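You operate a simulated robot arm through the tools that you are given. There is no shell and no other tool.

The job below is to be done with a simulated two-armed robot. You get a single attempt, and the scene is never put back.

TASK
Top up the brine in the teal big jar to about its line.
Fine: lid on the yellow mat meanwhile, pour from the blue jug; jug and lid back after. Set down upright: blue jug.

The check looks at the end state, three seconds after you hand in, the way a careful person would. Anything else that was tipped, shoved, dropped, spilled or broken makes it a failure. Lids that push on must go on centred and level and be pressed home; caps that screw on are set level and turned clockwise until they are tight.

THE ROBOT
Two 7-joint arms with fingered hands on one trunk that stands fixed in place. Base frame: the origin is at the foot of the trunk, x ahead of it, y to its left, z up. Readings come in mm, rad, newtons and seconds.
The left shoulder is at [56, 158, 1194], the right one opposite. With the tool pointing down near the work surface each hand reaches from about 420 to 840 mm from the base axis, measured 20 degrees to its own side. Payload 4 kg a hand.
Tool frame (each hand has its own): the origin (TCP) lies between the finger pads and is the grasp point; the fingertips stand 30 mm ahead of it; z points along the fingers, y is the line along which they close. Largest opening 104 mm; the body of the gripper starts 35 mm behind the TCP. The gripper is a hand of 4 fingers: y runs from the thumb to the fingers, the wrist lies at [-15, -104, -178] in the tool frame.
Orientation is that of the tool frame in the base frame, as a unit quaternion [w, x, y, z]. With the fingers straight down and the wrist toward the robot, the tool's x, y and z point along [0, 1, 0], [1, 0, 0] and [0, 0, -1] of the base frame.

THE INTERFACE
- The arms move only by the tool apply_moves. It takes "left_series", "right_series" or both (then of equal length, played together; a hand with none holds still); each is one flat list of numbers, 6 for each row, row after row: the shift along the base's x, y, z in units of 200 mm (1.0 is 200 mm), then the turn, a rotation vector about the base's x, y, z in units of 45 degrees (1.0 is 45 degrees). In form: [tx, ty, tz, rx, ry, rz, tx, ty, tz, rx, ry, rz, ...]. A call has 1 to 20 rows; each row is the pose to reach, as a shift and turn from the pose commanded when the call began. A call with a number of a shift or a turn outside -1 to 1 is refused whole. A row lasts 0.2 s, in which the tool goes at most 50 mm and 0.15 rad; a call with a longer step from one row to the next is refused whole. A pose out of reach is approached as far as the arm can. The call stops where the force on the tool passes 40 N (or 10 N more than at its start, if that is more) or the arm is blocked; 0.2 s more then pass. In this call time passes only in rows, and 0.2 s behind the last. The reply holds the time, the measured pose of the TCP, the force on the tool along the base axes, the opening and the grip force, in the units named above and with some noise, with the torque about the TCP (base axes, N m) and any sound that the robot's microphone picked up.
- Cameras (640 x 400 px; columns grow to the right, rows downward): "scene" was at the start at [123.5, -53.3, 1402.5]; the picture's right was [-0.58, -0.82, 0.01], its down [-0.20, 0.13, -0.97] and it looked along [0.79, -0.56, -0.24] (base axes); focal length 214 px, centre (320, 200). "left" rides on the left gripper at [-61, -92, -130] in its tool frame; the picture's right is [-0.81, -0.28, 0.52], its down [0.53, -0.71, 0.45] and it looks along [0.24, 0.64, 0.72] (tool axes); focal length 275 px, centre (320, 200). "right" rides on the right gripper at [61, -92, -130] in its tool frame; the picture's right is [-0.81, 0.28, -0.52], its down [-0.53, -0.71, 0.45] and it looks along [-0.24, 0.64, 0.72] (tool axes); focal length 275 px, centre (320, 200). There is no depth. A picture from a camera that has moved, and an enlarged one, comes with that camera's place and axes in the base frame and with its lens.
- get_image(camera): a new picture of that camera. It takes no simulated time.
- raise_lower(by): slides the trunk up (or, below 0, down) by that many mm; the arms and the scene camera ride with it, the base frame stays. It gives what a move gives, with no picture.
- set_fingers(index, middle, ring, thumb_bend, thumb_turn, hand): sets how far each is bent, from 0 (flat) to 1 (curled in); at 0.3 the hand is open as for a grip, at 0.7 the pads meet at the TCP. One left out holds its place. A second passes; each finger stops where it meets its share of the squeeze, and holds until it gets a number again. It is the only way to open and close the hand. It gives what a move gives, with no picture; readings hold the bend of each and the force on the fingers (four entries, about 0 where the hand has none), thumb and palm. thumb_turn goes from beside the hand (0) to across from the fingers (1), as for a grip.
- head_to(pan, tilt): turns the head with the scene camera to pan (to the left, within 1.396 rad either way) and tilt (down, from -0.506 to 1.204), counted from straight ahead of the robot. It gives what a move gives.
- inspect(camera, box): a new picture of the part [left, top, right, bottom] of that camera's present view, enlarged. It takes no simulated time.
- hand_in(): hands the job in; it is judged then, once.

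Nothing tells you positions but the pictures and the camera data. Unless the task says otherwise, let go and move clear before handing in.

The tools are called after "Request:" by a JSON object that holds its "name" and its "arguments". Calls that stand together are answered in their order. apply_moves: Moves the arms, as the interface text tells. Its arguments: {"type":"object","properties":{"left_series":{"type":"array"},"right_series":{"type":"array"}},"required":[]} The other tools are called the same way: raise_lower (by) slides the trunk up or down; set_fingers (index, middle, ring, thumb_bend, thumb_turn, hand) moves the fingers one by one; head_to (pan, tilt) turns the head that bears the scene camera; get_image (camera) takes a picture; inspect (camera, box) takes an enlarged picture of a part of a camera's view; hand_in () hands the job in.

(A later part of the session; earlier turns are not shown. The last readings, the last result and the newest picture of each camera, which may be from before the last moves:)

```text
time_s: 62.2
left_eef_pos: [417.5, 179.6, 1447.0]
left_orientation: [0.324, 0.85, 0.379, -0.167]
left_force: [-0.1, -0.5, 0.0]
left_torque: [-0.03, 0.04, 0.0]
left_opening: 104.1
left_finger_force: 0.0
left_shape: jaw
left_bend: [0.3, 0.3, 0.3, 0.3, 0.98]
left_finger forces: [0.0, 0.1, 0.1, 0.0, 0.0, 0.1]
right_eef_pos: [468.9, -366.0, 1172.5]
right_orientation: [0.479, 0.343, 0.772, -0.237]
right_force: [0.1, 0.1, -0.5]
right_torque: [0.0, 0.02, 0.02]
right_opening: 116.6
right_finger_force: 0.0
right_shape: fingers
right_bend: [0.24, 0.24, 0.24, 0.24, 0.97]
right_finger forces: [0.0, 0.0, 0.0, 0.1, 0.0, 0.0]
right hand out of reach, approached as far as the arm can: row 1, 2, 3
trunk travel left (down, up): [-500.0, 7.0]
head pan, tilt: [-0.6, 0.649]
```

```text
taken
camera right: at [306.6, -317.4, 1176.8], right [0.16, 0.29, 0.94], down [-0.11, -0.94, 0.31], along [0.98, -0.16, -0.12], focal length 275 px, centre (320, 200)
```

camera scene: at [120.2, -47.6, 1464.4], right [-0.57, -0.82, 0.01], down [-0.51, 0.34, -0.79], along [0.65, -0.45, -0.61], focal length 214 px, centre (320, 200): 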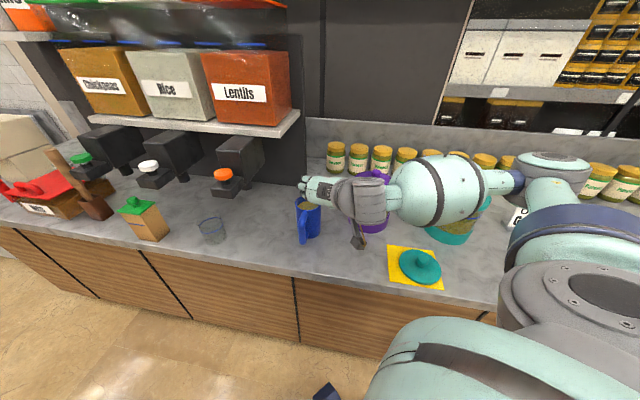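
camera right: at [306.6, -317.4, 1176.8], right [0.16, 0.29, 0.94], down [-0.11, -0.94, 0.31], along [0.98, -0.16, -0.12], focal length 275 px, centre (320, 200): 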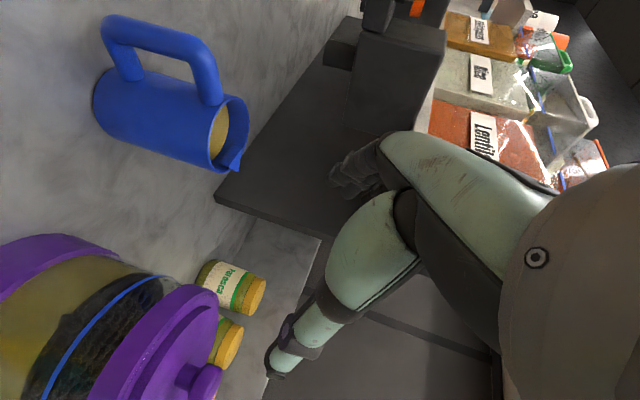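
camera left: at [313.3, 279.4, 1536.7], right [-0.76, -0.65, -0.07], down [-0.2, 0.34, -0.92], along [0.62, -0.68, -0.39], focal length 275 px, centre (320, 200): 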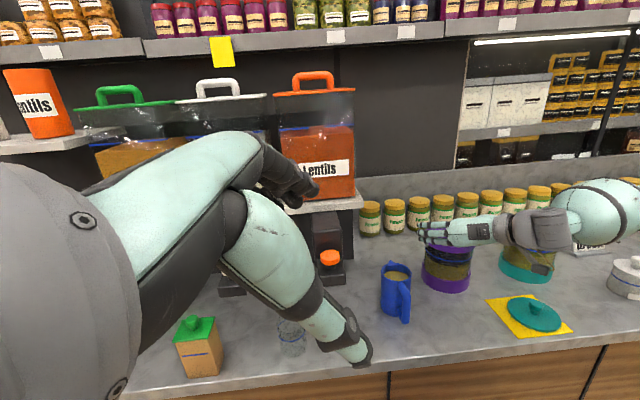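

The arm can't get its wrist round for an approach along n. The hand-pointing-left family is natural, so the grip would be fingers on the spout side with the thumb through the handle's 24 mm hole. Before committing, I'll test in the air that the matching pour orientation is reachable near the jar, beginning with a return to tool-down.

Request:
{"name": "apply_moves", "arguments": {"right_series": [-0.03, -0.08, 0.06, 0.139, 0.047, -0.0832, -0.06, -0.16, 0.12, 0.278, 0.094, -0.1664, -0.1, -0.24, 0.18, 0.417, 0.141, -0.2496, -0.13, -0.32, 0.24, 0.556, 0.188, -0.3328, -0.17, -0.4, 0.3, 0.695, 0.235, -0.416]}}

Request:
{"name": "apply_moves", "arguments": {"right_series": [-0.03, -0.08, 0.06, 0.139, 0.047, -0.0832, -0.06, -0.16, 0.12, 0.278, 0.094, -0.1664, -0.1, -0.24, 0.18, 0.417, 0.141, -0.2496, -0.13, -0.32, 0.24, 0.556, 0.188, -0.3328, -0.17, -0.4, 0.3, 0.695, 0.235, -0.416]}}

Request:
{"name": "apply_moves", "arguments": {"right_series": [-0.02, -0.05, 0, 0.0862, -0.0862, -0.1122, -0.04, -0.1, 0, 0.1724, -0.1724, -0.2244, -0.06, -0.15, 0, 0.2586, -0.2586, -0.3366, -0.08, -0.2, 0, 0.3448, -0.3448, -0.4488, -0.1, -0.25, 0, 0.431, -0.431, -0.561]}}

```text
time_s: 63.4
left_eef_pos: [416.6, 178.1, 1449.0]
left_orientation: [0.324, 0.851, 0.379, -0.166]
left_force: [-0.2, 0.5, 1.0]
left_torque: [0.0, 0.0, 0.02]
left_opening: 104.0
left_finger_force: 0.0
left_shape: jaw
left_bend: [0.3, 0.3, 0.3, 0.3, 0.98]
left_finger forces: [0.0, 0.0, 0.0, 0.0, 0.1, 0.0]
right_eef_pos: [432.8, -442.8, 1231.8]
right_orientation: [0.254, 0.554, 0.783, -0.124]
right_force: [-0.5, 0.2, -0.6]
right_torque: [-0.03, -0.02, 0.04]
right_opening: 116.7
right_finger_force: 0.1
right_shape: fingers
right_bend: [0.24, 0.24, 0.24, 0.24, 0.97]
right_finger forces: [0.1, 0.1, 0.0, 0.1, 0.1, 0.0]
trunk travel left (down, up): [-500.0, 7.0]
head pan, tilt: [-0.6, 0.649]
```

```text
time_s: 64.6
left_eef_pos: [416.0, 178.1, 1447.9]
left_orientation: [0.324, 0.851, 0.379, -0.167]
left_force: [-0.3, 0.5, -0.2]
left_torque: [-0.03, -0.01, -0.03]
left_opening: 103.8
left_finger_force: 0.0
left_shape: jaw
left_bend: [0.3, 0.3, 0.3, 0.3, 0.98]
left_finger forces: [0.0, 0.0, 0.0, 0.1, 0.0, 0.0]
right_eef_pos: [400.7, -522.0, 1290.6]
right_orientation: [-0.001, 0.706, 0.708, 0.004]
right_force: [0.9, -0.8, 0.8]
right_torque: [0.02, 0.01, 0.0]
right_opening: 117.0
right_finger_force: 0.0
right_shape: fingers
right_bend: [0.24, 0.24, 0.24, 0.24, 0.97]
right_finger forces: [0.0, 0.1, 0.1, 0.0, 0.0, 0.1]
trunk travel left (down, up): [-500.0, 7.0]
head pan, tilt: [-0.6, 0.649]
```

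```text
time_s: 65.8
left_eef_pos: [415.9, 178.2, 1447.7]
left_orientation: [0.323, 0.851, 0.38, -0.166]
left_force: [0.4, 0.6, 1.1]
left_torque: [0.0, -0.03, 0.02]
left_opening: 103.8
left_finger_force: 0.1
left_shape: jaw
left_bend: [0.3, 0.3, 0.3, 0.3, 0.98]
left_finger forces: [0.0, 0.0, 0.1, 0.0, 0.1, 0.1]
right_eef_pos: [381.2, -572.1, 1290.7]
right_orientation: [0.002, 0.822, 0.517, 0.238]
right_force: [-0.1, -0.9, 0.5]
right_torque: [-0.02, 0.0, -0.02]
right_opening: 116.8
right_finger_force: 0.1
right_shape: fingers
right_bend: [0.24, 0.24, 0.24, 0.24, 0.97]
right_finger forces: [0.0, 0.0, 0.0, 0.1, 0.1, 0.0]
trunk travel left (down, up): [-500.0, 7.0]
head pan, tilt: [-0.6, 0.649]
```

All exact so far. Continuing the rotation toward the upright-carry pose near the jar.

Request:
{"name": "apply_moves", "arguments": {"right_series": [-0.02, -0.05, 0, 0.0862, -0.0862, -0.1122, -0.04, -0.1, 0, 0.1724, -0.1724, -0.2244, -0.06, -0.15, 0, 0.2586, -0.2586, -0.3366, -0.08, -0.2, 0, 0.3448, -0.3448, -0.4488, -0.1, -0.25, 0, 0.431, -0.431, -0.561]}}

Request:
{"name": "apply_moves", "arguments": {"right_series": [-0.02, -0.05, 0, 0.0862, -0.0862, -0.1122, -0.04, -0.1, 0, 0.1724, -0.1724, -0.2244, -0.06, -0.15, 0, 0.2586, -0.2586, -0.3366, -0.08, -0.2, 0, 0.3448, -0.3448, -0.4488, -0.1, -0.25, 0, 0.431, -0.431, -0.561]}}

Request:
{"name": "get_image", "arguments": {"camera": "left"}}

Request:
{"name": "get_image", "arguments": {"camera": "scene"}}

```text
time_s: 67.0
left_eef_pos: [415.7, 178.1, 1447.7]
left_orientation: [0.324, 0.851, 0.38, -0.166]
left_force: [0.4, -0.2, 0.3]
left_torque: [0.0, 0.0, -0.02]
left_opening: 103.7
left_finger_force: 0.1
left_shape: jaw
left_bend: [0.3, 0.3, 0.3, 0.3, 0.98]
left_finger forces: [0.0, 0.0, 0.1, 0.0, 0.0, 0.0]
right_eef_pos: [361.2, -619.9, 1291.6]
right_orientation: [0.004, 0.852, 0.273, 0.447]
right_force: [-0.4, 0.9, -0.3]
right_torque: [-0.02, -0.01, 0.01]
right_opening: 116.5
right_finger_force: 0.2
right_shape: fingers
right_bend: [0.24, 0.24, 0.24, 0.24, 0.97]
right_finger forces: [0.0, 0.1, 0.0, 0.0, 0.1, 0.0]
trunk travel left (down, up): [-500.0, 7.0]
head pan, tilt: [-0.6, 0.649]
```

```text
time_s: 68.2
left_eef_pos: [416.5, 178.6, 1447.4]
left_orientation: [0.324, 0.85, 0.38, -0.167]
left_force: [-0.6, -0.3, -0.2]
left_torque: [-0.01, -0.02, -0.01]
left_opening: 104.2
left_finger_force: 0.0
left_shape: jaw
left_bend: [0.3, 0.3, 0.3, 0.3, 0.98]
left_finger forces: [0.0, 0.0, 0.0, 0.0, 0.0, 0.1]
right_eef_pos: [340.7, -672.5, 1291.3]
right_orientation: [0.003, 0.793, -0.001, 0.61]
right_force: [-1.0, -0.2, 0.5]
right_torque: [0.01, 0.04, 0.02]
right_opening: 116.6
right_finger_force: 0.0
right_shape: fingers
right_bend: [0.24, 0.24, 0.24, 0.24, 0.97]
right_finger forces: [0.1, 0.1, 0.0, 0.0, 0.1, 0.0]
trunk travel left (down, up): [-500.0, 7.0]
head pan, tilt: [-0.6, 0.649]
```

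```text
taken
camera left: at [313.1, 279.2, 1536.8], right [-0.76, -0.65, -0.07], down [-0.2, 0.34, -0.92], along [0.62, -0.68, -0.39], focal length 275 px, centre (320, 200)
```

left: 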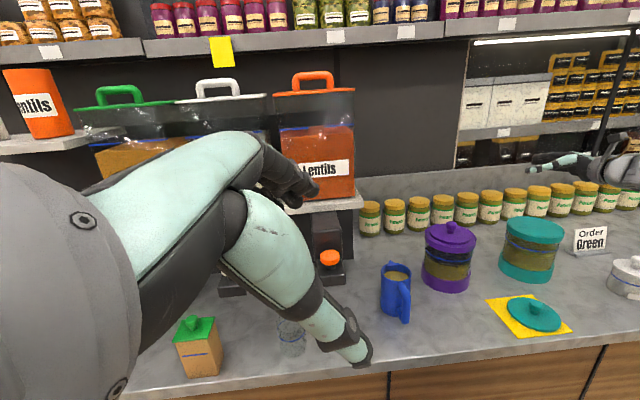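

```text
taken
camera scene: at [119.5, -48.8, 1464.4], right [-0.57, -0.82, 0.01], down [-0.51, 0.34, -0.79], along [0.65, -0.45, -0.61], focal length 214 px, centre (320, 200)
```

scene: 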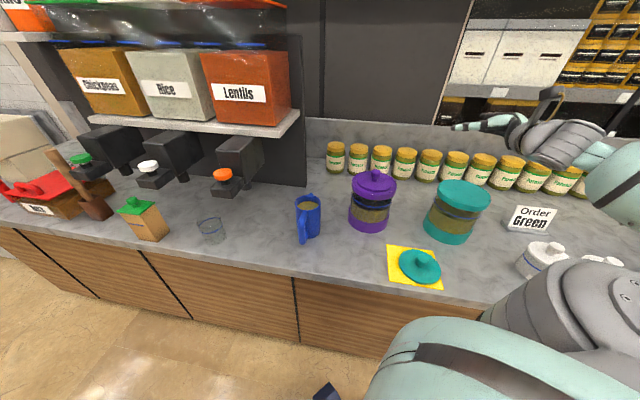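

The carry pose is reachable. Now testing the pour tilt about +x by 45°, then 80°.

Request:
{"name": "apply_moves", "arguments": {"right_series": [-0.02, -0.01, -0.04, 0.17, 0, 0, -0.04, -0.02, -0.08, 0.34, 0, 0, -0.06, -0.03, -0.12, 0.51, 0, 0, -0.08, -0.04, -0.16, 0.68, 0, 0, -0.1, -0.05, -0.2, 0.84, 0, 0, -0.12, -0.06, -0.25, 1.0, 0, 0]}}

Request:
{"name": "apply_moves", "arguments": {"right_series": [0, 0, -0.03, 0.17, 0, 0, 0, 0, -0.06, 0.34, 0, 0, 0, 0, -0.09, 0.51, 0, 0, 0, 0, -0.12, 0.68, 0, 0, 0, 0, -0.15, 0.78, 0, 0]}}

Request:
{"name": "get_image", "arguments": {"camera": "scene"}}

```text
time_s: 69.6
left_eef_pos: [417.5, 178.7, 1446.6]
left_orientation: [0.324, 0.851, 0.379, -0.167]
left_force: [0.1, 0.2, 0.6]
left_torque: [0.0, 0.01, 0.0]
left_opening: 103.9
left_finger_force: 0.1
left_shape: jaw
left_bend: [0.3, 0.3, 0.3, 0.3, 0.98]
left_finger forces: [0.0, 0.1, 0.0, 0.0, 0.1, 0.0]
right_eef_pos: [317.8, -683.5, 1240.0]
right_orientation: [-0.3, 0.733, -0.235, 0.563]
right_force: [0.4, -0.5, 0.0]
right_torque: [0.02, -0.01, 0.05]
right_opening: 116.9
right_finger_force: 0.1
right_shape: fingers
right_bend: [0.24, 0.24, 0.24, 0.24, 0.97]
right_finger forces: [0.0, 0.0, 0.0, 0.0, 0.1, 0.1]
trunk travel left (down, up): [-500.0, 7.0]
head pan, tilt: [-0.6, 0.649]
```

```text
time_s: 70.8
left_eef_pos: [417.5, 178.4, 1447.6]
left_orientation: [0.324, 0.851, 0.379, -0.167]
left_force: [-0.4, -0.2, 0.1]
left_torque: [-0.03, 0.0, 0.0]
left_opening: 104.2
left_finger_force: 0.0
left_shape: jaw
left_bend: [0.3, 0.3, 0.3, 0.3, 0.98]
left_finger forces: [0.1, 0.0, 0.0, 0.0, 0.0, 0.0]
right_eef_pos: [317.6, -684.5, 1209.7]
right_orientation: [-0.507, 0.608, -0.394, 0.466]
right_force: [0.1, 0.3, 0.2]
right_torque: [-0.01, 0.0, -0.02]
right_opening: 116.6
right_finger_force: 0.2
right_shape: fingers
right_bend: [0.24, 0.24, 0.24, 0.24, 0.97]
right_finger forces: [0.0, 0.0, 0.0, 0.1, 0.0, 0.1]
trunk travel left (down, up): [-500.0, 7.0]
head pan, tilt: [-0.6, 0.649]
```

```text
taken
camera scene: at [119.8, -48.8, 1464.4], right [-0.57, -0.82, 0.01], down [-0.51, 0.34, -0.79], along [0.65, -0.45, -0.61], focal length 214 px, centre (320, 200)
```

scene: 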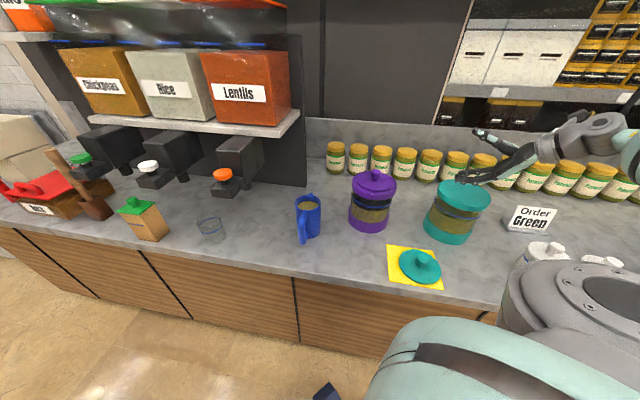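

The 80° pour tilt is fully reachable at the jar, so the thumb-through-handle grip is workable end to end. I'll reverse back to the carry pose and then swing toward the jug with +45° yaw.

Request:
{"name": "apply_moves", "arguments": {"right_series": [0, 0, 0.04, -0.17, 0, 0, 0, 0, 0.08, -0.34, 0, 0, 0, 0, 0.12, -0.51, 0, 0, 0, 0, 0.16, -0.68, 0, 0, 0, 0, 0.2, -0.78, 0, 0]}}

Request:
{"name": "apply_moves", "arguments": {"right_series": [0.02, 0.05, 0.04, -0.17, 0, 0, 0.04, 0.1, 0.08, -0.34, 0, 0, 0.06, 0.15, 0.1, -0.51, 0, 0, 0.08, 0.2, 0.12, -0.68, 0, 0, 0.1, 0.25, 0.14, -0.84, 0, 0, 0.12, 0.3, 0.15, -1.0, 0, 0]}}

Request:
{"name": "apply_moves", "arguments": {"right_series": [0.1, 0.14, -0.02, 0, 0, 0.167, 0.2, 0.28, -0.04, 0, 0, 0.333, 0.3, 0.42, -0.06, 0, 0, 0.5, 0.4, 0.56, -0.08, 0, 0, 0.667, 0.5, 0.7, -0.1, 0, 0, 0.833, 0.6, 0.84, -0.12, 0, 0, 1.0]}}

Request:
{"name": "get_image", "arguments": {"camera": "left"}}

Request:
{"name": "get_image", "arguments": {"camera": "scene"}}

```text
time_s: 72.0
left_eef_pos: [416.0, 178.9, 1447.3]
left_orientation: [0.324, 0.851, 0.379, -0.167]
left_force: [0.1, 0.5, 0.3]
left_torque: [0.01, -0.02, 0.0]
left_opening: 104.0
left_finger_force: 0.1
left_shape: jaw
left_bend: [0.3, 0.3, 0.3, 0.3, 0.98]
left_finger forces: [0.1, 0.0, 0.1, 0.0, 0.0, 0.1]
right_eef_pos: [317.4, -682.3, 1249.6]
right_orientation: [-0.301, 0.734, -0.234, 0.562]
right_force: [-0.1, -0.4, 0.3]
right_torque: [0.01, 0.0, 0.0]
right_opening: 117.1
right_finger_force: 0.1
right_shape: fingers
right_bend: [0.24, 0.24, 0.24, 0.24, 0.97]
right_finger forces: [0.0, 0.1, 0.0, 0.0, 0.0, 0.0]
trunk travel left (down, up): [-500.0, 7.0]
head pan, tilt: [-0.6, 0.649]
```

```text
time_s: 73.4
left_eef_pos: [419.3, 177.7, 1447.3]
left_orientation: [0.323, 0.851, 0.38, -0.167]
left_force: [-0.5, 0.7, 0.0]
left_torque: [-0.03, 0.01, -0.01]
left_opening: 104.1
left_finger_force: 0.3
left_shape: jaw
left_bend: [0.3, 0.3, 0.3, 0.3, 0.98]
left_finger forces: [0.0, 0.1, 0.0, 0.0, 0.0, 0.0]
right_eef_pos: [341.9, -623.6, 1281.1]
right_orientation: [0.004, 0.793, -0.002, 0.609]
right_force: [-0.1, 0.1, 0.1]
right_torque: [-0.01, -0.01, 0.0]
right_opening: 116.9
right_finger_force: 0.2
right_shape: fingers
right_bend: [0.24, 0.24, 0.24, 0.24, 0.97]
right_finger forces: [0.0, 0.0, 0.1, 0.0, 0.0, 0.0]
trunk travel left (down, up): [-500.0, 7.0]
head pan, tilt: [-0.6, 0.649]
```

```text
time_s: 74.8
left_eef_pos: [417.8, 178.0, 1447.0]
left_orientation: [0.323, 0.851, 0.379, -0.168]
left_force: [-0.6, -0.3, -0.4]
left_torque: [0.0, -0.02, -0.01]
left_opening: 103.8
left_finger_force: 0.1
left_shape: jaw
left_bend: [0.3, 0.3, 0.3, 0.3, 0.98]
left_finger forces: [0.0, 0.0, 0.0, 0.1, 0.1, 0.1]
right_eef_pos: [463.6, -456.6, 1253.9]
right_orientation: [-0.231, 0.733, 0.301, 0.565]
right_force: [-0.5, -0.6, -1.3]
right_torque: [0.01, -0.01, 0.02]
right_opening: 116.3
right_finger_force: 0.1
right_shape: fingers
right_bend: [0.24, 0.24, 0.24, 0.24, 0.97]
right_finger forces: [0.0, 0.0, 0.0, 0.0, 0.0, 0.0]
trunk travel left (down, up): [-500.0, 7.0]
head pan, tilt: [-0.6, 0.649]
```

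```text
taken
camera left: at [314.1, 278.6, 1536.6], right [-0.76, -0.65, -0.07], down [-0.21, 0.34, -0.92], along [0.62, -0.68, -0.39], focal length 275 px, centre (320, 200)
```

left: 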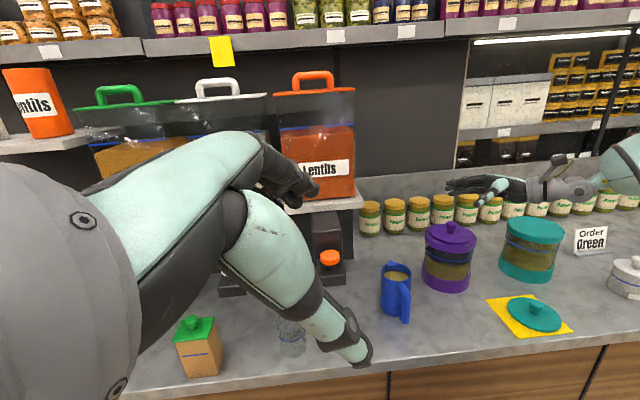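

```text
taken
camera scene: at [120.6, -49.4, 1464.3], right [-0.57, -0.82, 0.01], down [-0.51, 0.34, -0.79], along [0.65, -0.45, -0.61], focal length 214 px, centre (320, 200)
```

scene: 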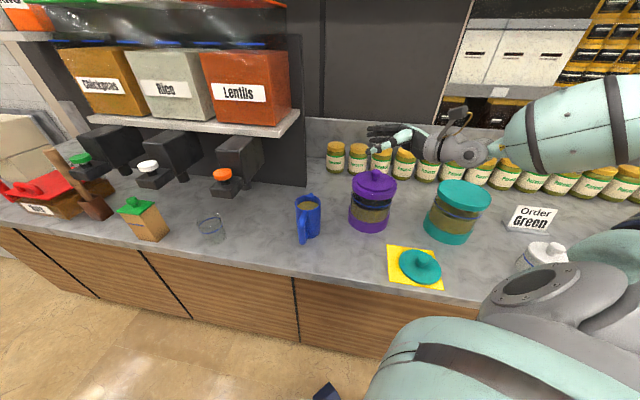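

The grasp orientation holds here exactly. I'll move left to just right of the jug at height, then come down to above rim level to check alignment.

Request:
{"name": "apply_moves", "arguments": {"right_series": [0.1, 0.11, 0, 0, 0, 0, 0.2, 0.22, 0, 0, 0, 0, 0.3, 0.33, 0, 0, 0, 0, 0.405, 0.444, 0, 0, 0, 0, 0.405, 0.444, -0.15, 0, 0, 0, 0.405, 0.444, -0.35, 0, 0, 0, 0.405, 0.444, -0.55, 0, 0, 0, 0.405, 0.444, -0.7, 0, 0, 0]}}

Request:
{"name": "get_image", "arguments": {"camera": "left"}}

Request:
{"name": "get_image", "arguments": {"camera": "scene"}}

Request:
{"name": "get_image", "arguments": {"camera": "right"}}

```text
time_s: 76.6
left_eef_pos: [418.1, 177.3, 1448.0]
left_orientation: [0.323, 0.85, 0.38, -0.168]
left_force: [-0.2, -0.1, 0.1]
left_torque: [0.0, 0.01, -0.01]
left_opening: 104.2
left_finger_force: 0.0
left_shape: jaw
left_bend: [0.3, 0.3, 0.3, 0.3, 0.98]
left_finger forces: [0.0, 0.0, 0.0, 0.1, 0.0, 0.1]
right_eef_pos: [542.3, -368.0, 1114.6]
right_orientation: [-0.231, 0.733, 0.301, 0.565]
right_force: [0.0, 0.3, -0.4]
right_torque: [0.0, -0.03, 0.03]
right_opening: 116.8
right_finger_force: 0.0
right_shape: fingers
right_bend: [0.24, 0.24, 0.24, 0.24, 0.97]
right_finger forces: [0.0, 0.0, 0.0, 0.0, 0.0, 0.0]
trunk travel left (down, up): [-500.0, 7.0]
head pan, tilt: [-0.6, 0.649]
```

```text
taken
camera left: at [314.0, 278.7, 1536.6], right [-0.76, -0.65, -0.07], down [-0.21, 0.34, -0.92], along [0.62, -0.68, -0.39], focal length 275 px, centre (320, 200)
```

left: 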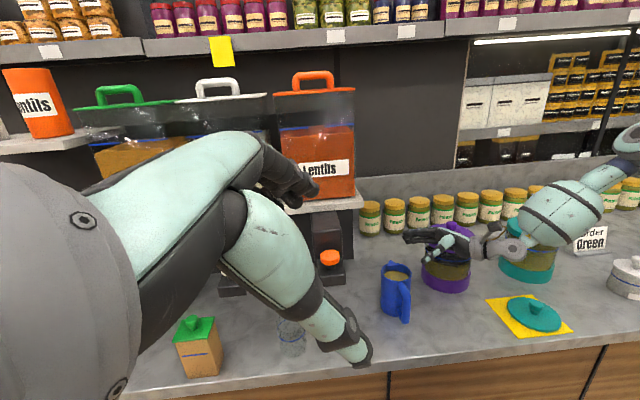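

```text
taken
camera scene: at [120.7, -49.3, 1464.3], right [-0.57, -0.82, 0.01], down [-0.51, 0.34, -0.79], along [0.65, -0.45, -0.61], focal length 214 px, centre (320, 200)
```

scene: 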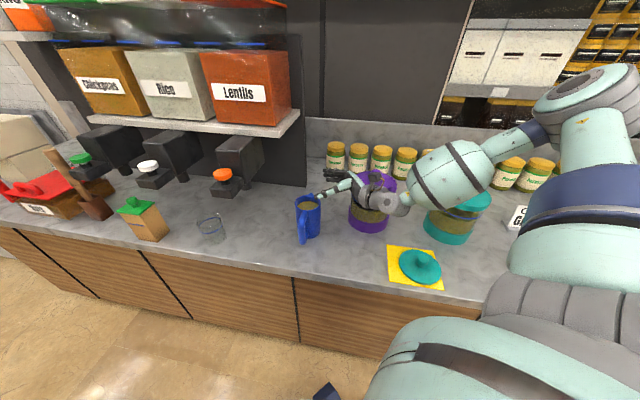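

```text
taken
camera right: at [399.7, -380.3, 1207.4], right [-0.31, -0.69, -0.65], down [-0.28, 0.72, -0.63], along [0.91, -0.01, -0.42], focal length 275 px, centre (320, 200)
```

right: 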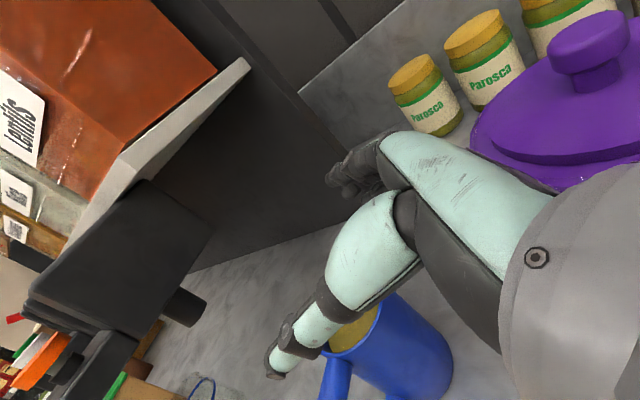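

The hand is just right of the jug at rim height, and the forearm at z≈1225 clears everything. I'll zoom in to check the thumb and fingers against the handle and body.

Request:
{"name": "inspect", "arguments": {"camera": "left", "box": [370, 200, 500, 330]}}

Request:
{"name": "inspect", "arguments": {"camera": "scene", "box": [280, 150, 400, 260]}}

```text
3.08 times, centred on (435, 265) of left
camera zoom: at [314.0, 278.7, 1536.6], right [-0.76, -0.65, -0.07], down [-0.21, 0.34, -0.92], along [0.62, -0.68, -0.39], focal length 847 px, centre (-34, 0)
```

zoom: 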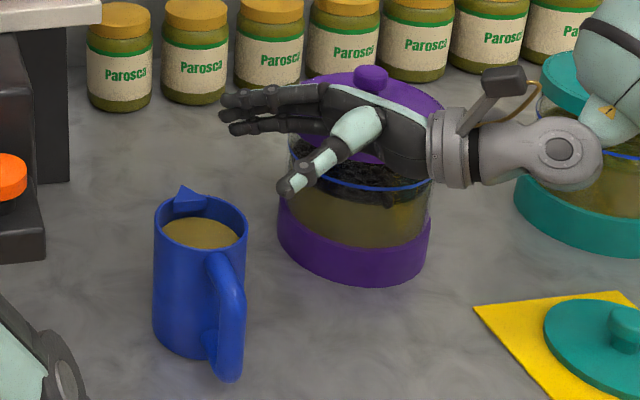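

```text
3.64 times, centred on (340, 205) of scene
camera zoom: at [120.7, -49.3, 1464.3], right [-0.57, -0.82, 0.01], down [-0.51, 0.34, -0.79], along [0.65, -0.45, -0.61], focal length 780 px, centre (247, 182)
```

zoom: 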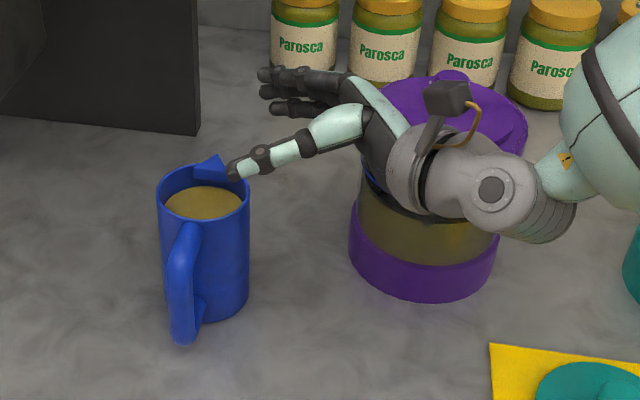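

I can triangulate the thumb tip at about [513, -310] and the handle bar near [534, -269]. I'll pre-bend the thumb to the shape it needs for the handle's hole and measure it again.

Request:
{"name": "set_fingers", "arguments": {"hand": "right", "index": 0.27, "middle": 0.27, "ring": 0.27, "thumb_bend": 0.36}}

Request:
{"name": "inspect", "arguments": {"camera": "left", "box": [380, 220, 460, 330]}}

Request:
{"name": "inspect", "arguments": {"camera": "scene", "box": [290, 165, 350, 255]}}

```text
time_s: 77.6
left_eef_pos: [417.0, 180.8, 1446.7]
left_orientation: [0.324, 0.85, 0.38, -0.167]
left_force: [-0.5, -0.1, -0.1]
left_torque: [-0.01, -0.04, 0.01]
left_opening: 103.9
left_finger_force: 0.1
left_shape: jaw
left_bend: [0.3, 0.3, 0.3, 0.3, 0.98]
left_finger forces: [0.1, 0.1, 0.0, 0.0, 0.0, 0.0]
right_eef_pos: [542.0, -366.9, 1116.1]
right_orientation: [-0.231, 0.732, 0.302, 0.565]
right_force: [-0.6, -1.5, 0.1]
right_torque: [-0.02, 0.06, -0.02]
right_opening: 100.6
right_finger_force: 0.1
right_shape: fingers
right_bend: [0.27, 0.27, 0.27, 0.36, 0.98]
right_finger forces: [0.1, 0.0, 0.0, 0.0, 0.0, 0.0]
trunk travel left (down, up): [-500.0, 7.0]
head pan, tilt: [-0.6, 0.649]
```

```text
3.64 times, centred on (420, 275) of left
camera zoom: at [313.1, 279.9, 1536.6], right [-0.76, -0.65, -0.07], down [-0.2, 0.34, -0.92], along [0.62, -0.68, -0.39], focal length 1001 px, centre (-44, -73)
```

zoom: 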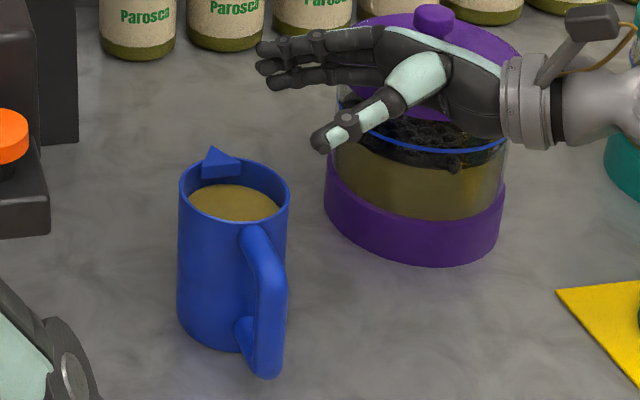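

```text
4.44 times, centred on (320, 210) of scene
camera zoom: at [120.0, -48.2, 1464.4], right [-0.57, -0.82, 0.01], down [-0.51, 0.34, -0.79], along [0.65, -0.45, -0.61], focal length 953 px, centre (320, 156)
```

zoom: 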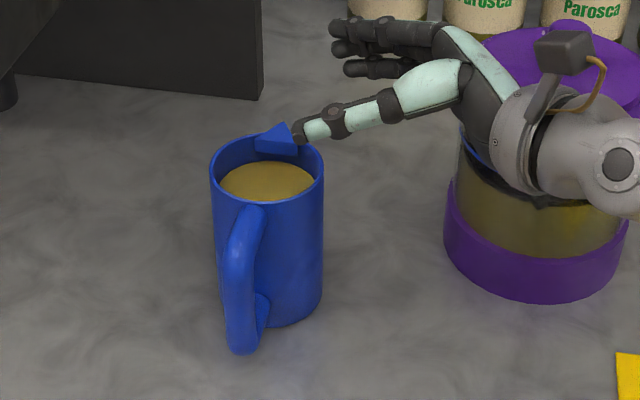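

The thumb at bend 0.36 sits about 48 mm off the TCP line; at 0.32 it will sit mid-hole. I'll set that and descend beside the jug to the hole's height.

Request:
{"name": "set_fingers", "arguments": {"hand": "right", "thumb_bend": 0.32}}

Request:
{"name": "apply_moves", "arguments": {"right_series": [0.013, -0.004, -0.18, 0, 0, 0, 0.013, -0.004, -0.38, 0, 0, 0, 0.013, -0.004, -0.54, 0, 0, 0, 0.013, -0.004, -0.64, 0, 0, 0, 0.013, -0.004, -0.685, 0, 0, 0]}}

Request:
{"name": "get_image", "arguments": {"camera": "left"}}

Request:
{"name": "inspect", "arguments": {"camera": "left", "box": [370, 240, 470, 340]}}

Request:
{"name": "inspect", "arguments": {"camera": "scene", "box": [285, 180, 365, 260]}}

```text
time_s: 78.6
left_eef_pos: [417.8, 178.1, 1446.9]
left_orientation: [0.324, 0.85, 0.38, -0.166]
left_force: [0.5, 0.1, -0.5]
left_torque: [0.01, 0.0, 0.02]
left_opening: 104.2
left_finger_force: 0.0
left_shape: jaw
left_bend: [0.3, 0.3, 0.3, 0.3, 0.98]
left_finger forces: [0.1, 0.0, 0.0, 0.0, 0.1, 0.0]
right_eef_pos: [541.9, -367.0, 1115.4]
right_orientation: [-0.23, 0.733, 0.302, 0.565]
right_force: [0.2, 0.1, -0.2]
right_torque: [-0.01, 0.01, -0.05]
right_opening: 104.9
right_finger_force: 0.0
right_shape: fingers
right_bend: [0.27, 0.27, 0.27, 0.32, 0.98]
right_finger forces: [0.0, 0.1, 0.0, 0.0, 0.0, 0.1]
trunk travel left (down, up): [-500.0, 7.0]
head pan, tilt: [-0.6, 0.649]
```

```text
time_s: 79.8
left_eef_pos: [417.4, 180.1, 1447.0]
left_orientation: [0.323, 0.851, 0.379, -0.167]
left_force: [-0.6, -0.9, 0.8]
left_torque: [0.0, -0.01, 0.02]
left_opening: 104.1
left_finger_force: 0.0
left_shape: jaw
left_bend: [0.3, 0.3, 0.3, 0.3, 0.98]
left_finger forces: [0.0, 0.1, 0.0, 0.0, 0.0, 0.0]
right_eef_pos: [543.3, -369.0, 1027.7]
right_orientation: [-0.232, 0.733, 0.301, 0.565]
right_force: [-0.1, 0.6, -0.2]
right_torque: [-0.02, 0.0, 0.0]
right_opening: 104.9
right_finger_force: 0.0
right_shape: fingers
right_bend: [0.27, 0.27, 0.27, 0.32, 0.98]
right_finger forces: [0.1, 0.0, 0.0, 0.0, 0.0, 0.0]
right hand out of reach, approached as far as the arm can: row 3, 4, 5
trunk travel left (down, up): [-500.0, 7.0]
head pan, tilt: [-0.6, 0.649]
```

```text
taken
camera left: at [313.5, 279.5, 1536.6], right [-0.76, -0.65, -0.07], down [-0.21, 0.34, -0.92], along [0.62, -0.68, -0.39], focal length 275 px, centre (320, 200)
```

left: 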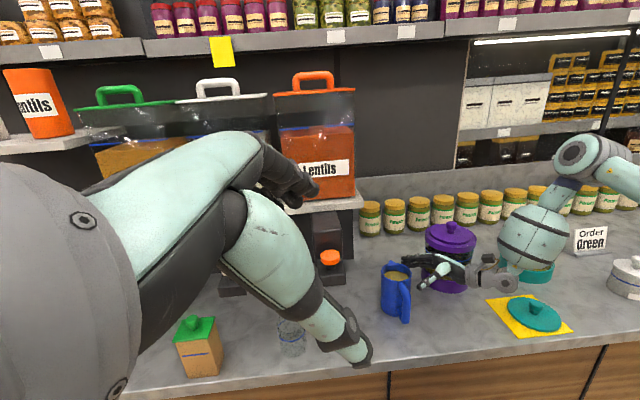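

```text
4.00 times, centred on (420, 290) of left
camera zoom: at [313.5, 279.5, 1536.6], right [-0.76, -0.65, -0.07], down [-0.21, 0.34, -0.92], along [0.62, -0.68, -0.39], focal length 1101 px, centre (-80, -160)
```

zoom: 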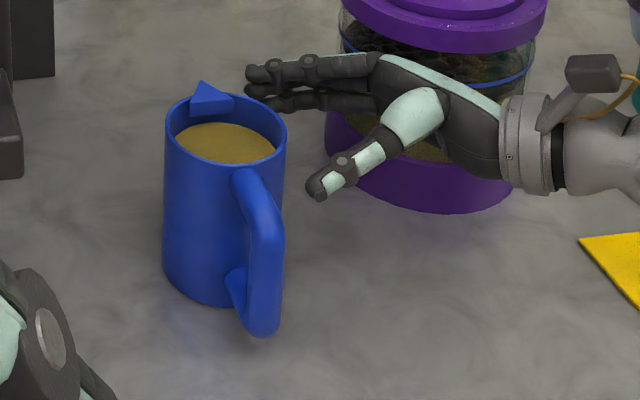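

```text
5.00 times, centred on (325, 220) of scene
camera zoom: at [120.4, -48.5, 1464.4], right [-0.57, -0.82, 0.01], down [-0.51, 0.34, -0.79], along [0.65, -0.45, -0.61], focal length 1072 px, centre (295, 100)
```

zoom: 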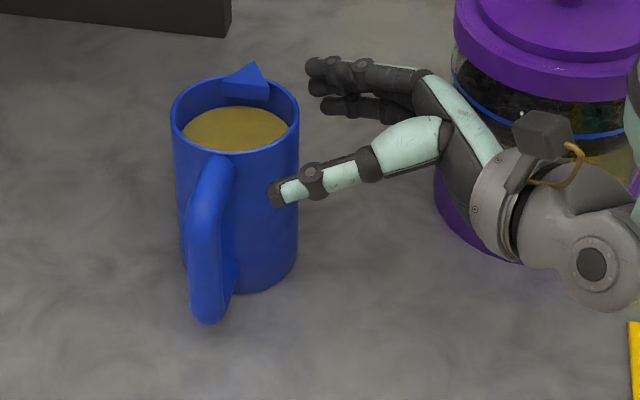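

The arm reached its lower limit at z≈1028, but lowering the trunk by 48 mm brings the whole hand down by just what I need. I'll set the thumb to 0.34 first so it lines up with the middle of the handle's hole.

Request:
{"name": "set_fingers", "arguments": {"hand": "right", "thumb_bend": 0.34}}

Request:
{"name": "raise_lower", "arguments": {"by": -48}}

Request:
{"name": "inspect", "arguments": {"camera": "left", "box": [360, 210, 480, 330]}}

Request:
{"name": "inspect", "arguments": {"camera": "scene", "box": [285, 160, 375, 250]}}

Request:
{"name": "get_image", "arguments": {"camera": "scene"}}

```text
time_s: 80.8
left_eef_pos: [416.3, 177.8, 1446.7]
left_orientation: [0.324, 0.851, 0.379, -0.167]
left_force: [-0.2, 0.0, 0.3]
left_torque: [-0.01, 0.0, -0.03]
left_opening: 104.0
left_finger_force: 0.0
left_shape: jaw
left_bend: [0.3, 0.3, 0.3, 0.3, 0.98]
left_finger forces: [0.0, 0.0, 0.0, 0.1, 0.0, 0.0]
right_eef_pos: [541.9, -369.6, 1028.0]
right_orientation: [-0.23, 0.732, 0.302, 0.565]
right_force: [1.0, 0.2, -0.5]
right_torque: [-0.02, 0.01, -0.03]
right_opening: 102.8
right_finger_force: 0.0
right_shape: fingers
right_bend: [0.27, 0.27, 0.27, 0.34, 0.98]
right_finger forces: [0.0, 0.0, 0.1, 0.0, 0.0, 0.0]
trunk travel left (down, up): [-500.0, 7.0]
head pan, tilt: [-0.6, 0.649]
```

```text
time_s: 81.7
left_eef_pos: [417.2, 179.3, 1399.6]
left_orientation: [0.324, 0.85, 0.379, -0.167]
left_force: [0.1, -0.8, -0.4]
left_torque: [0.0, 0.02, -0.01]
left_opening: 103.9
left_finger_force: 0.0
left_shape: jaw
left_bend: [0.3, 0.3, 0.3, 0.3, 0.98]
left_finger forces: [0.0, 0.0, 0.1, 0.0, 0.0, 0.0]
right_eef_pos: [542.6, -368.2, 981.4]
right_orientation: [-0.23, 0.732, 0.302, 0.565]
right_force: [0.2, 1.3, 0.3]
right_torque: [0.04, 0.02, 0.0]
right_opening: 102.9
right_finger_force: 0.0
right_shape: fingers
right_bend: [0.27, 0.27, 0.27, 0.34, 0.98]
right_finger forces: [0.0, 0.0, 0.1, 0.0, 0.0, 0.0]
trunk travel left (down, up): [-452.0, 55.0]
head pan, tilt: [-0.6, 0.649]
```

```text
3.33 times, centred on (420, 270) of left
camera zoom: at [313.0, 279.8, 1489.1], right [-0.76, -0.65, -0.07], down [-0.2, 0.34, -0.92], along [0.62, -0.68, -0.39], focal length 918 px, centre (-13, -33)
```

zoom: 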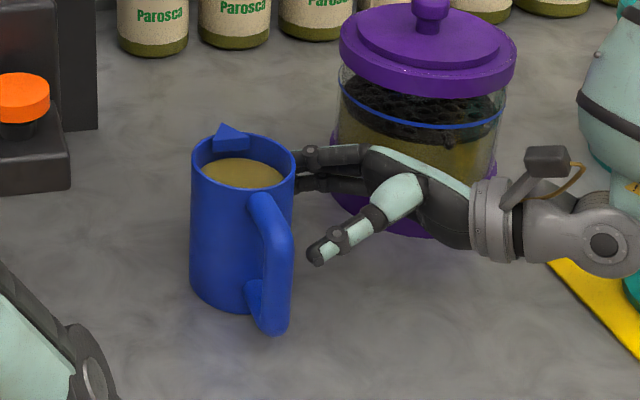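

```text
4.44 times, centred on (330, 205) of scene
camera zoom: at [119.3, -48.3, 1416.9], right [-0.57, -0.82, 0.01], down [-0.51, 0.34, -0.79], along [0.65, -0.45, -0.61], focal length 953 px, centre (276, 178)
```

zoom: 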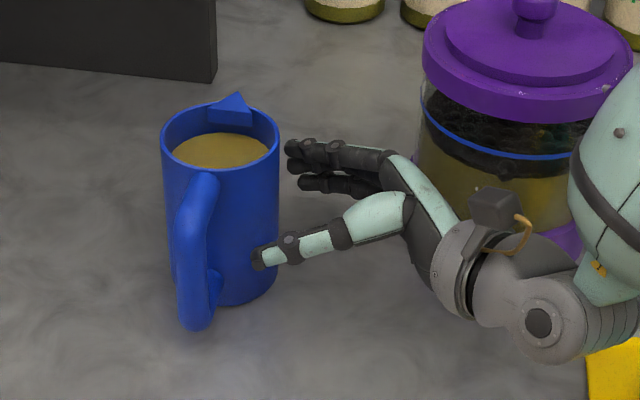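

```text
taken
camera scene: at [119.3, -48.3, 1416.9], right [-0.57, -0.82, 0.01], down [-0.51, 0.34, -0.79], along [0.65, -0.45, -0.61], focal length 214 px, centre (320, 200)
```

scene: 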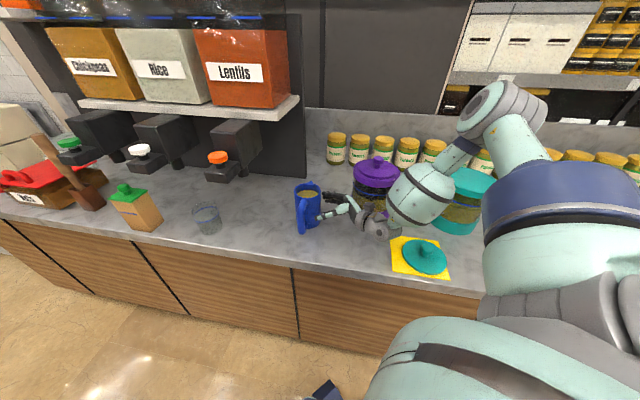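

No contact and the hand is at the right height. I want to confirm where the forearm is before moving on.

Request:
{"name": "get_image", "arguments": {"camera": "left"}}

Request:
{"name": "inspect", "arguments": {"camera": "scene", "box": [330, 60, 560, 290]}}

```text
taken
camera left: at [313.0, 279.8, 1489.1], right [-0.76, -0.65, -0.07], down [-0.2, 0.34, -0.92], along [0.62, -0.68, -0.39], focal length 275 px, centre (320, 200)
```

left: 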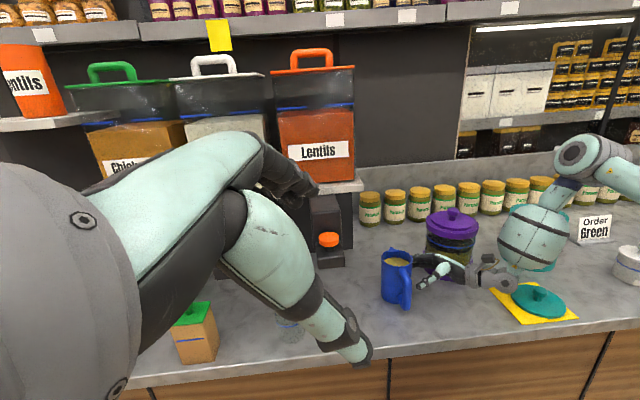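

```text
1.74 times, centred on (445, 175) of scene
camera zoom: at [119.3, -48.3, 1416.9], right [-0.57, -0.82, 0.01], down [-0.51, 0.34, -0.79], along [0.65, -0.45, -0.61], focal length 373 px, centre (103, 244)
```

zoom: 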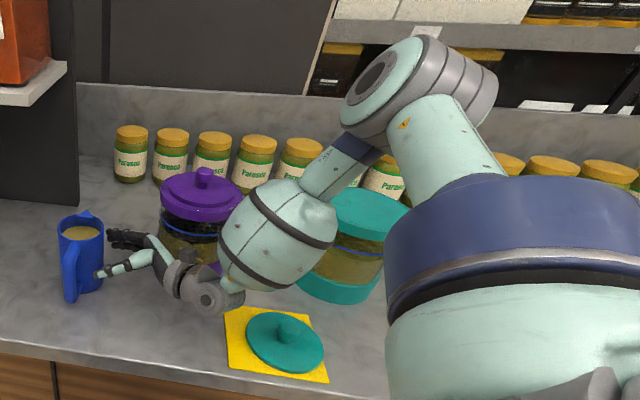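

The forearm is well above everything, and the thumb tip sits at mid-hole height and depth. I'll advance toward the jug 20 mm along e and check alignment before the thumb enters.

Request:
{"name": "apply_moves", "arguments": {"right_series": [0.0236, 0.0236, 0, 0, 0, 0, 0.0472, 0.0472, 0, 0, 0, 0, 0.0707, 0.0707, 0, 0, 0, 0]}}

Request:
{"name": "inspect", "arguments": {"camera": "left", "box": [370, 240, 440, 320]}}

Request:
{"name": "inspect", "arguments": {"camera": "scene", "box": [285, 175, 345, 245]}}

```text
time_s: 82.5
left_eef_pos: [416.1, 178.8, 1401.1]
left_orientation: [0.323, 0.851, 0.379, -0.166]
left_force: [0.3, -0.2, -0.1]
left_torque: [0.01, -0.02, -0.01]
left_opening: 104.0
left_finger_force: 0.1
left_shape: jaw
left_bend: [0.3, 0.3, 0.3, 0.3, 0.98]
left_finger forces: [0.1, 0.1, 0.0, 0.1, 0.0, 0.0]
right_eef_pos: [557.5, -357.6, 987.3]
right_orientation: [-0.23, 0.732, 0.301, 0.566]
right_force: [-0.2, 0.0, 0.2]
right_torque: [0.01, 0.0, -0.03]
right_opening: 103.1
right_finger_force: 0.2
right_shape: fingers
right_bend: [0.27, 0.27, 0.27, 0.34, 0.98]
right_finger forces: [0.1, 0.1, 0.0, 0.0, 0.0, 0.0]
right hand out of reach, approached as far as the arm can: row 3
trunk travel left (down, up): [-452.0, 55.0]
head pan, tilt: [-0.6, 0.649]
```

```text
5.00 times, centred on (405, 280) of left
camera zoom: at [312.3, 279.2, 1489.6], right [-0.76, -0.65, -0.07], down [-0.2, 0.34, -0.92], along [0.62, -0.68, -0.39], focal length 1376 px, centre (-105, -200)
```

zoom: 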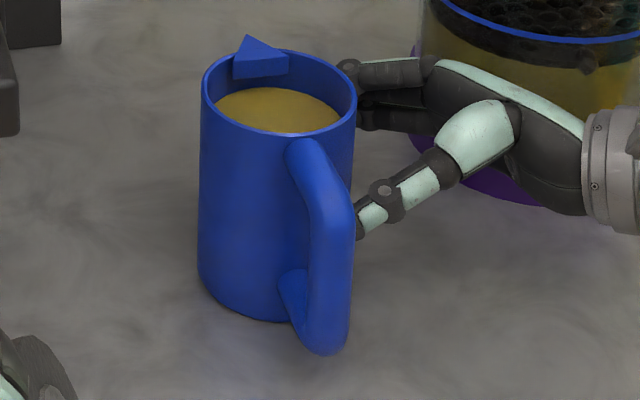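

```text
5.71 times, centred on (315, 210) of scene
camera zoom: at [118.8, -48.8, 1417.2], right [-0.57, -0.82, 0.01], down [-0.51, 0.34, -0.79], along [0.65, -0.45, -0.61], focal length 1226 px, centre (349, 143)
```

zoom: 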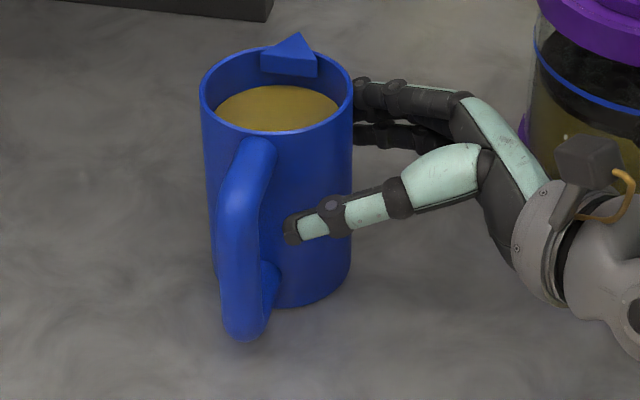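

The wrist limit bites again as I move in. Lowering the shoulder while keeping the hand at this height will flatten the forearm, so I'll back the hand off slightly, raise it, and then lower the trunk by the same amount.

Request:
{"name": "apply_moves", "arguments": {"right_series": [-0.03, -0.03, 0.08, 0, 0, 0, -0.053, -0.053, 0.2, 0, 0, 0, -0.053, -0.053, 0.35, 0, 0, 0, -0.053, -0.053, 0.5, 0, 0, 0]}}

Request:
{"name": "raise_lower", "arguments": {"by": -107}}

Request:
{"name": "inspect", "arguments": {"camera": "scene", "box": [280, 100, 480, 260]}}

Request:
{"name": "get_image", "arguments": {"camera": "left"}}

```text
time_s: 83.5
left_eef_pos: [415.4, 178.3, 1400.6]
left_orientation: [0.324, 0.851, 0.38, -0.166]
left_force: [0.9, 0.4, -0.1]
left_torque: [-0.03, 0.0, 0.02]
left_opening: 104.1
left_finger_force: 0.0
left_shape: jaw
left_bend: [0.3, 0.3, 0.3, 0.3, 0.98]
left_finger forces: [0.0, 0.0, 0.0, 0.1, 0.0, 0.1]
right_eef_pos: [547.4, -367.6, 1087.2]
right_orientation: [-0.23, 0.733, 0.302, 0.565]
right_force: [-0.3, 0.5, -0.4]
right_torque: [0.02, 0.01, -0.02]
right_opening: 102.7
right_finger_force: 0.0
right_shape: fingers
right_bend: [0.27, 0.27, 0.27, 0.34, 0.98]
right_finger forces: [0.0, 0.0, 0.2, 0.1, 0.0, 0.0]
trunk travel left (down, up): [-452.0, 55.0]
head pan, tilt: [-0.6, 0.649]
```

```text
time_s: 84.9
left_eef_pos: [416.7, 178.3, 1291.9]
left_orientation: [0.324, 0.85, 0.379, -0.167]
left_force: [-1.0, -0.3, -0.1]
left_torque: [0.01, -0.01, 0.04]
left_opening: 103.8
left_finger_force: 0.1
left_shape: jaw
left_bend: [0.3, 0.3, 0.3, 0.3, 0.98]
left_finger forces: [0.0, 0.0, 0.1, 0.0, 0.0, 0.0]
right_eef_pos: [546.6, -368.5, 978.2]
right_orientation: [-0.231, 0.732, 0.302, 0.565]
right_force: [-0.4, 0.0, 0.3]
right_torque: [0.05, 0.04, 0.01]
right_opening: 103.3
right_finger_force: 0.0
right_shape: fingers
right_bend: [0.27, 0.27, 0.27, 0.34, 0.98]
right_finger forces: [0.0, 0.0, 0.0, 0.0, 0.0, 0.0]
trunk travel left (down, up): [-345.0, 162.0]
head pan, tilt: [-0.6, 0.649]
```

```text
2.50 times, centred on (380, 180) of scene
camera zoom: at [117.9, -48.4, 1308.9], right [-0.57, -0.82, 0.01], down [-0.51, 0.34, -0.79], along [0.65, -0.45, -0.61], focal length 536 px, centre (170, 250)
```

zoom: 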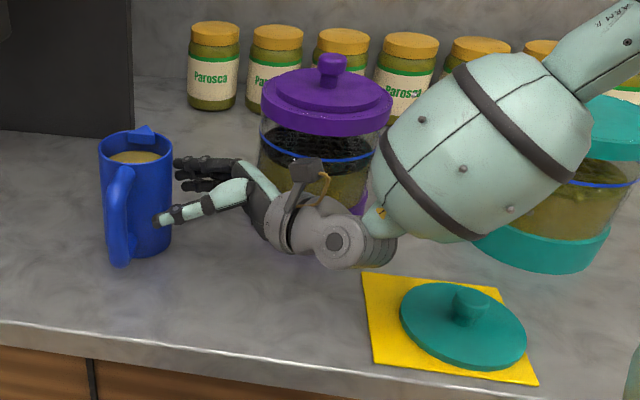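

```text
taken
camera left: at [313.0, 279.8, 1381.2], right [-0.76, -0.65, -0.07], down [-0.2, 0.34, -0.92], along [0.62, -0.68, -0.39], focal length 275 px, centre (320, 200)
```

left: 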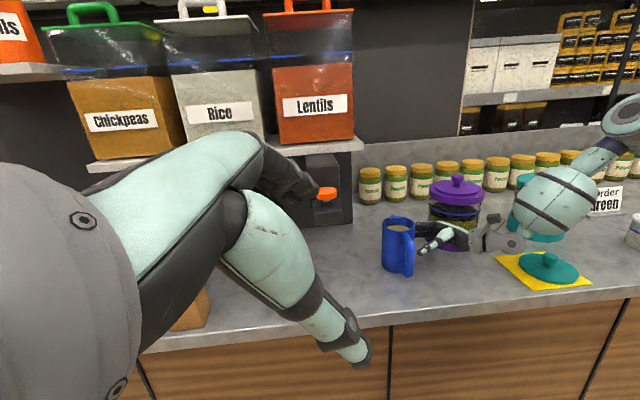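

The shoulder is lower now and the forearm stays about 100 mm above the lid. I'll advance along e again in small steps, correcting 3 mm toward the robot so the thumb enters mid-hole.

Request:
{"name": "apply_moves", "arguments": {"right_series": [0.02, 0.03, 0, 0, 0, 0, 0.04, 0.056, 0, 0, 0, 0, 0.06, 0.0815, 0, 0, 0, 0]}}

Request:
{"name": "inspect", "arguments": {"camera": "left", "box": [370, 200, 450, 290]}}

Request:
{"name": "inspect", "arguments": {"camera": "scene", "box": [285, 145, 355, 215]}}

```text
time_s: 85.7
left_eef_pos: [416.3, 177.9, 1291.5]
left_orientation: [0.325, 0.85, 0.379, -0.167]
left_force: [-0.2, -0.1, -0.2]
left_torque: [0.01, -0.03, -0.01]
left_opening: 103.8
left_finger_force: 0.0
left_shape: jaw
left_bend: [0.3, 0.3, 0.3, 0.3, 0.98]
left_finger forces: [0.0, 0.0, 0.0, 0.0, 0.1, 0.0]
right_eef_pos: [559.1, -350.7, 979.0]
right_orientation: [-0.231, 0.732, 0.302, 0.565]
right_force: [0.2, 0.4, -0.6]
right_torque: [0.0, -0.01, -0.01]
right_opening: 103.1
right_finger_force: 0.1
right_shape: fingers
right_bend: [0.27, 0.27, 0.27, 0.34, 0.98]
right_finger forces: [0.0, 0.0, 0.0, 0.0, 0.0, 0.0]
trunk travel left (down, up): [-345.0, 162.0]
head pan, tilt: [-0.6, 0.649]
```

```text
4.44 times, centred on (410, 245) of left
camera zoom: at [313.2, 279.8, 1381.1], right [-0.76, -0.65, -0.07], down [-0.21, 0.34, -0.92], along [0.62, -0.68, -0.39], focal length 1224 px, centre (-80, 0)
```

zoom: 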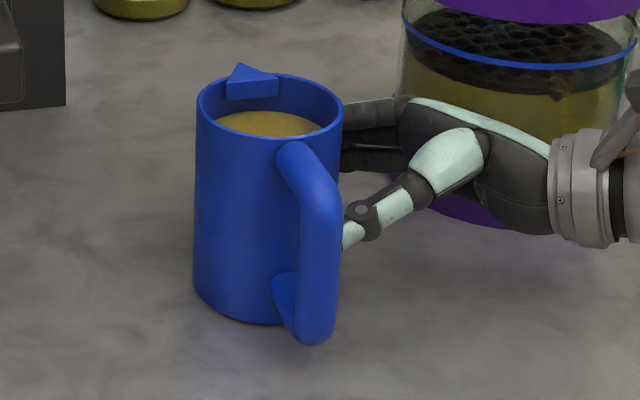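

```text
5.71 times, centred on (320, 180) of scene
camera zoom: at [118.2, -48.3, 1309.0], right [-0.57, -0.82, 0.01], down [-0.51, 0.34, -0.79], along [0.65, -0.45, -0.61], focal length 1226 px, centre (320, 314)
```

zoom: 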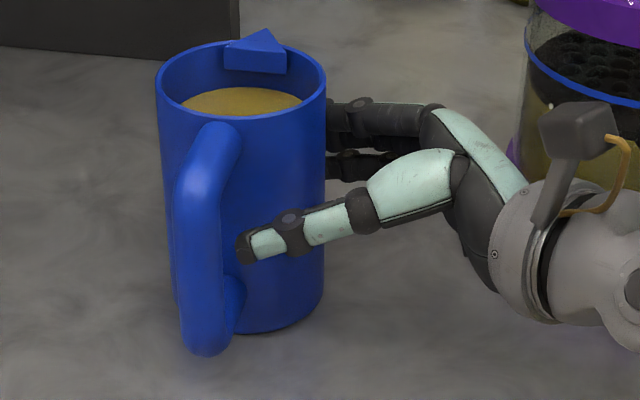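

The thumb tip is at the hole's edge, with no contact force. Advancing another 14 mm with a slight 3 mm lift.

Request:
{"name": "apply_moves", "arguments": {"right_series": [0.017, 0.018, 0.008, 0, 0, 0, 0.034, 0.036, 0.015, 0, 0, 0, 0.05, 0.052, 0.015, 0, 0, 0]}}

Request:
{"name": "inspect", "arguments": {"camera": "left", "box": [370, 200, 450, 290]}}

Request:
{"name": "inspect", "arguments": {"camera": "scene", "box": [285, 145, 355, 215]}}

```text
time_s: 86.5
left_eef_pos: [417.3, 177.9, 1290.6]
left_orientation: [0.324, 0.851, 0.379, -0.167]
left_force: [0.0, -1.4, -0.6]
left_torque: [-0.03, 0.0, -0.01]
left_opening: 104.2
left_finger_force: 0.0
left_shape: jaw
left_bend: [0.3, 0.3, 0.3, 0.3, 0.98]
left_finger forces: [0.0, 0.0, 0.0, 0.0, 0.0, 0.1]
right_eef_pos: [568.7, -340.7, 983.0]
right_orientation: [-0.231, 0.732, 0.302, 0.565]
right_force: [0.1, -0.9, 0.1]
right_torque: [0.01, -0.05, -0.02]
right_opening: 102.9
right_finger_force: 0.1
right_shape: fingers
right_bend: [0.27, 0.27, 0.27, 0.34, 0.98]
right_finger forces: [0.1, 0.0, 0.0, 0.1, 0.0, 0.1]
trunk travel left (down, up): [-345.0, 162.0]
head pan, tilt: [-0.6, 0.649]
```

```text
4.44 times, centred on (410, 245) of left
camera zoom: at [313.1, 279.8, 1381.2], right [-0.76, -0.65, -0.07], down [-0.2, 0.34, -0.92], along [0.62, -0.68, -0.39], focal length 1224 px, centre (-80, 0)
```

zoom: 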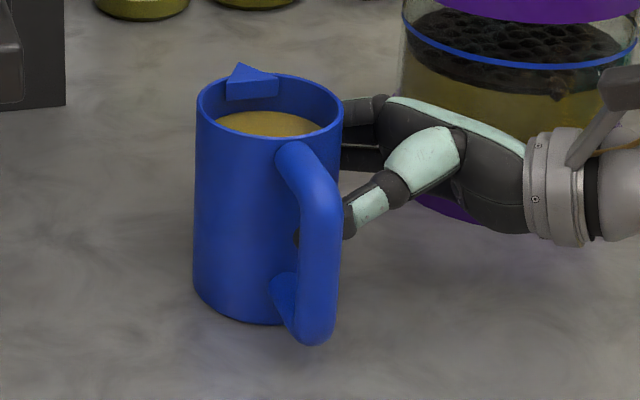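

```text
5.71 times, centred on (320, 180) of scene
camera zoom: at [118.1, -48.3, 1309.0], right [-0.57, -0.82, 0.01], down [-0.51, 0.34, -0.79], along [0.65, -0.45, -0.61], focal length 1226 px, centre (320, 314)
```

zoom: 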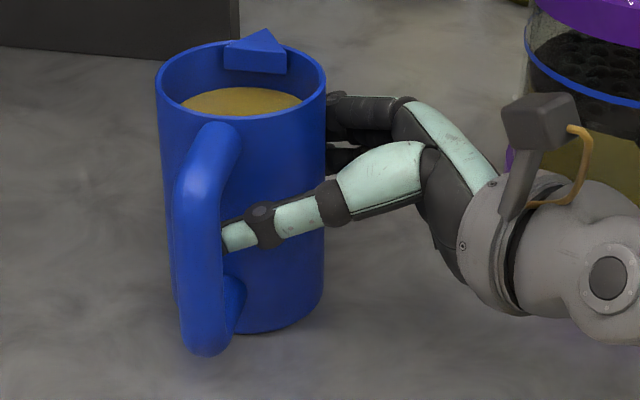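

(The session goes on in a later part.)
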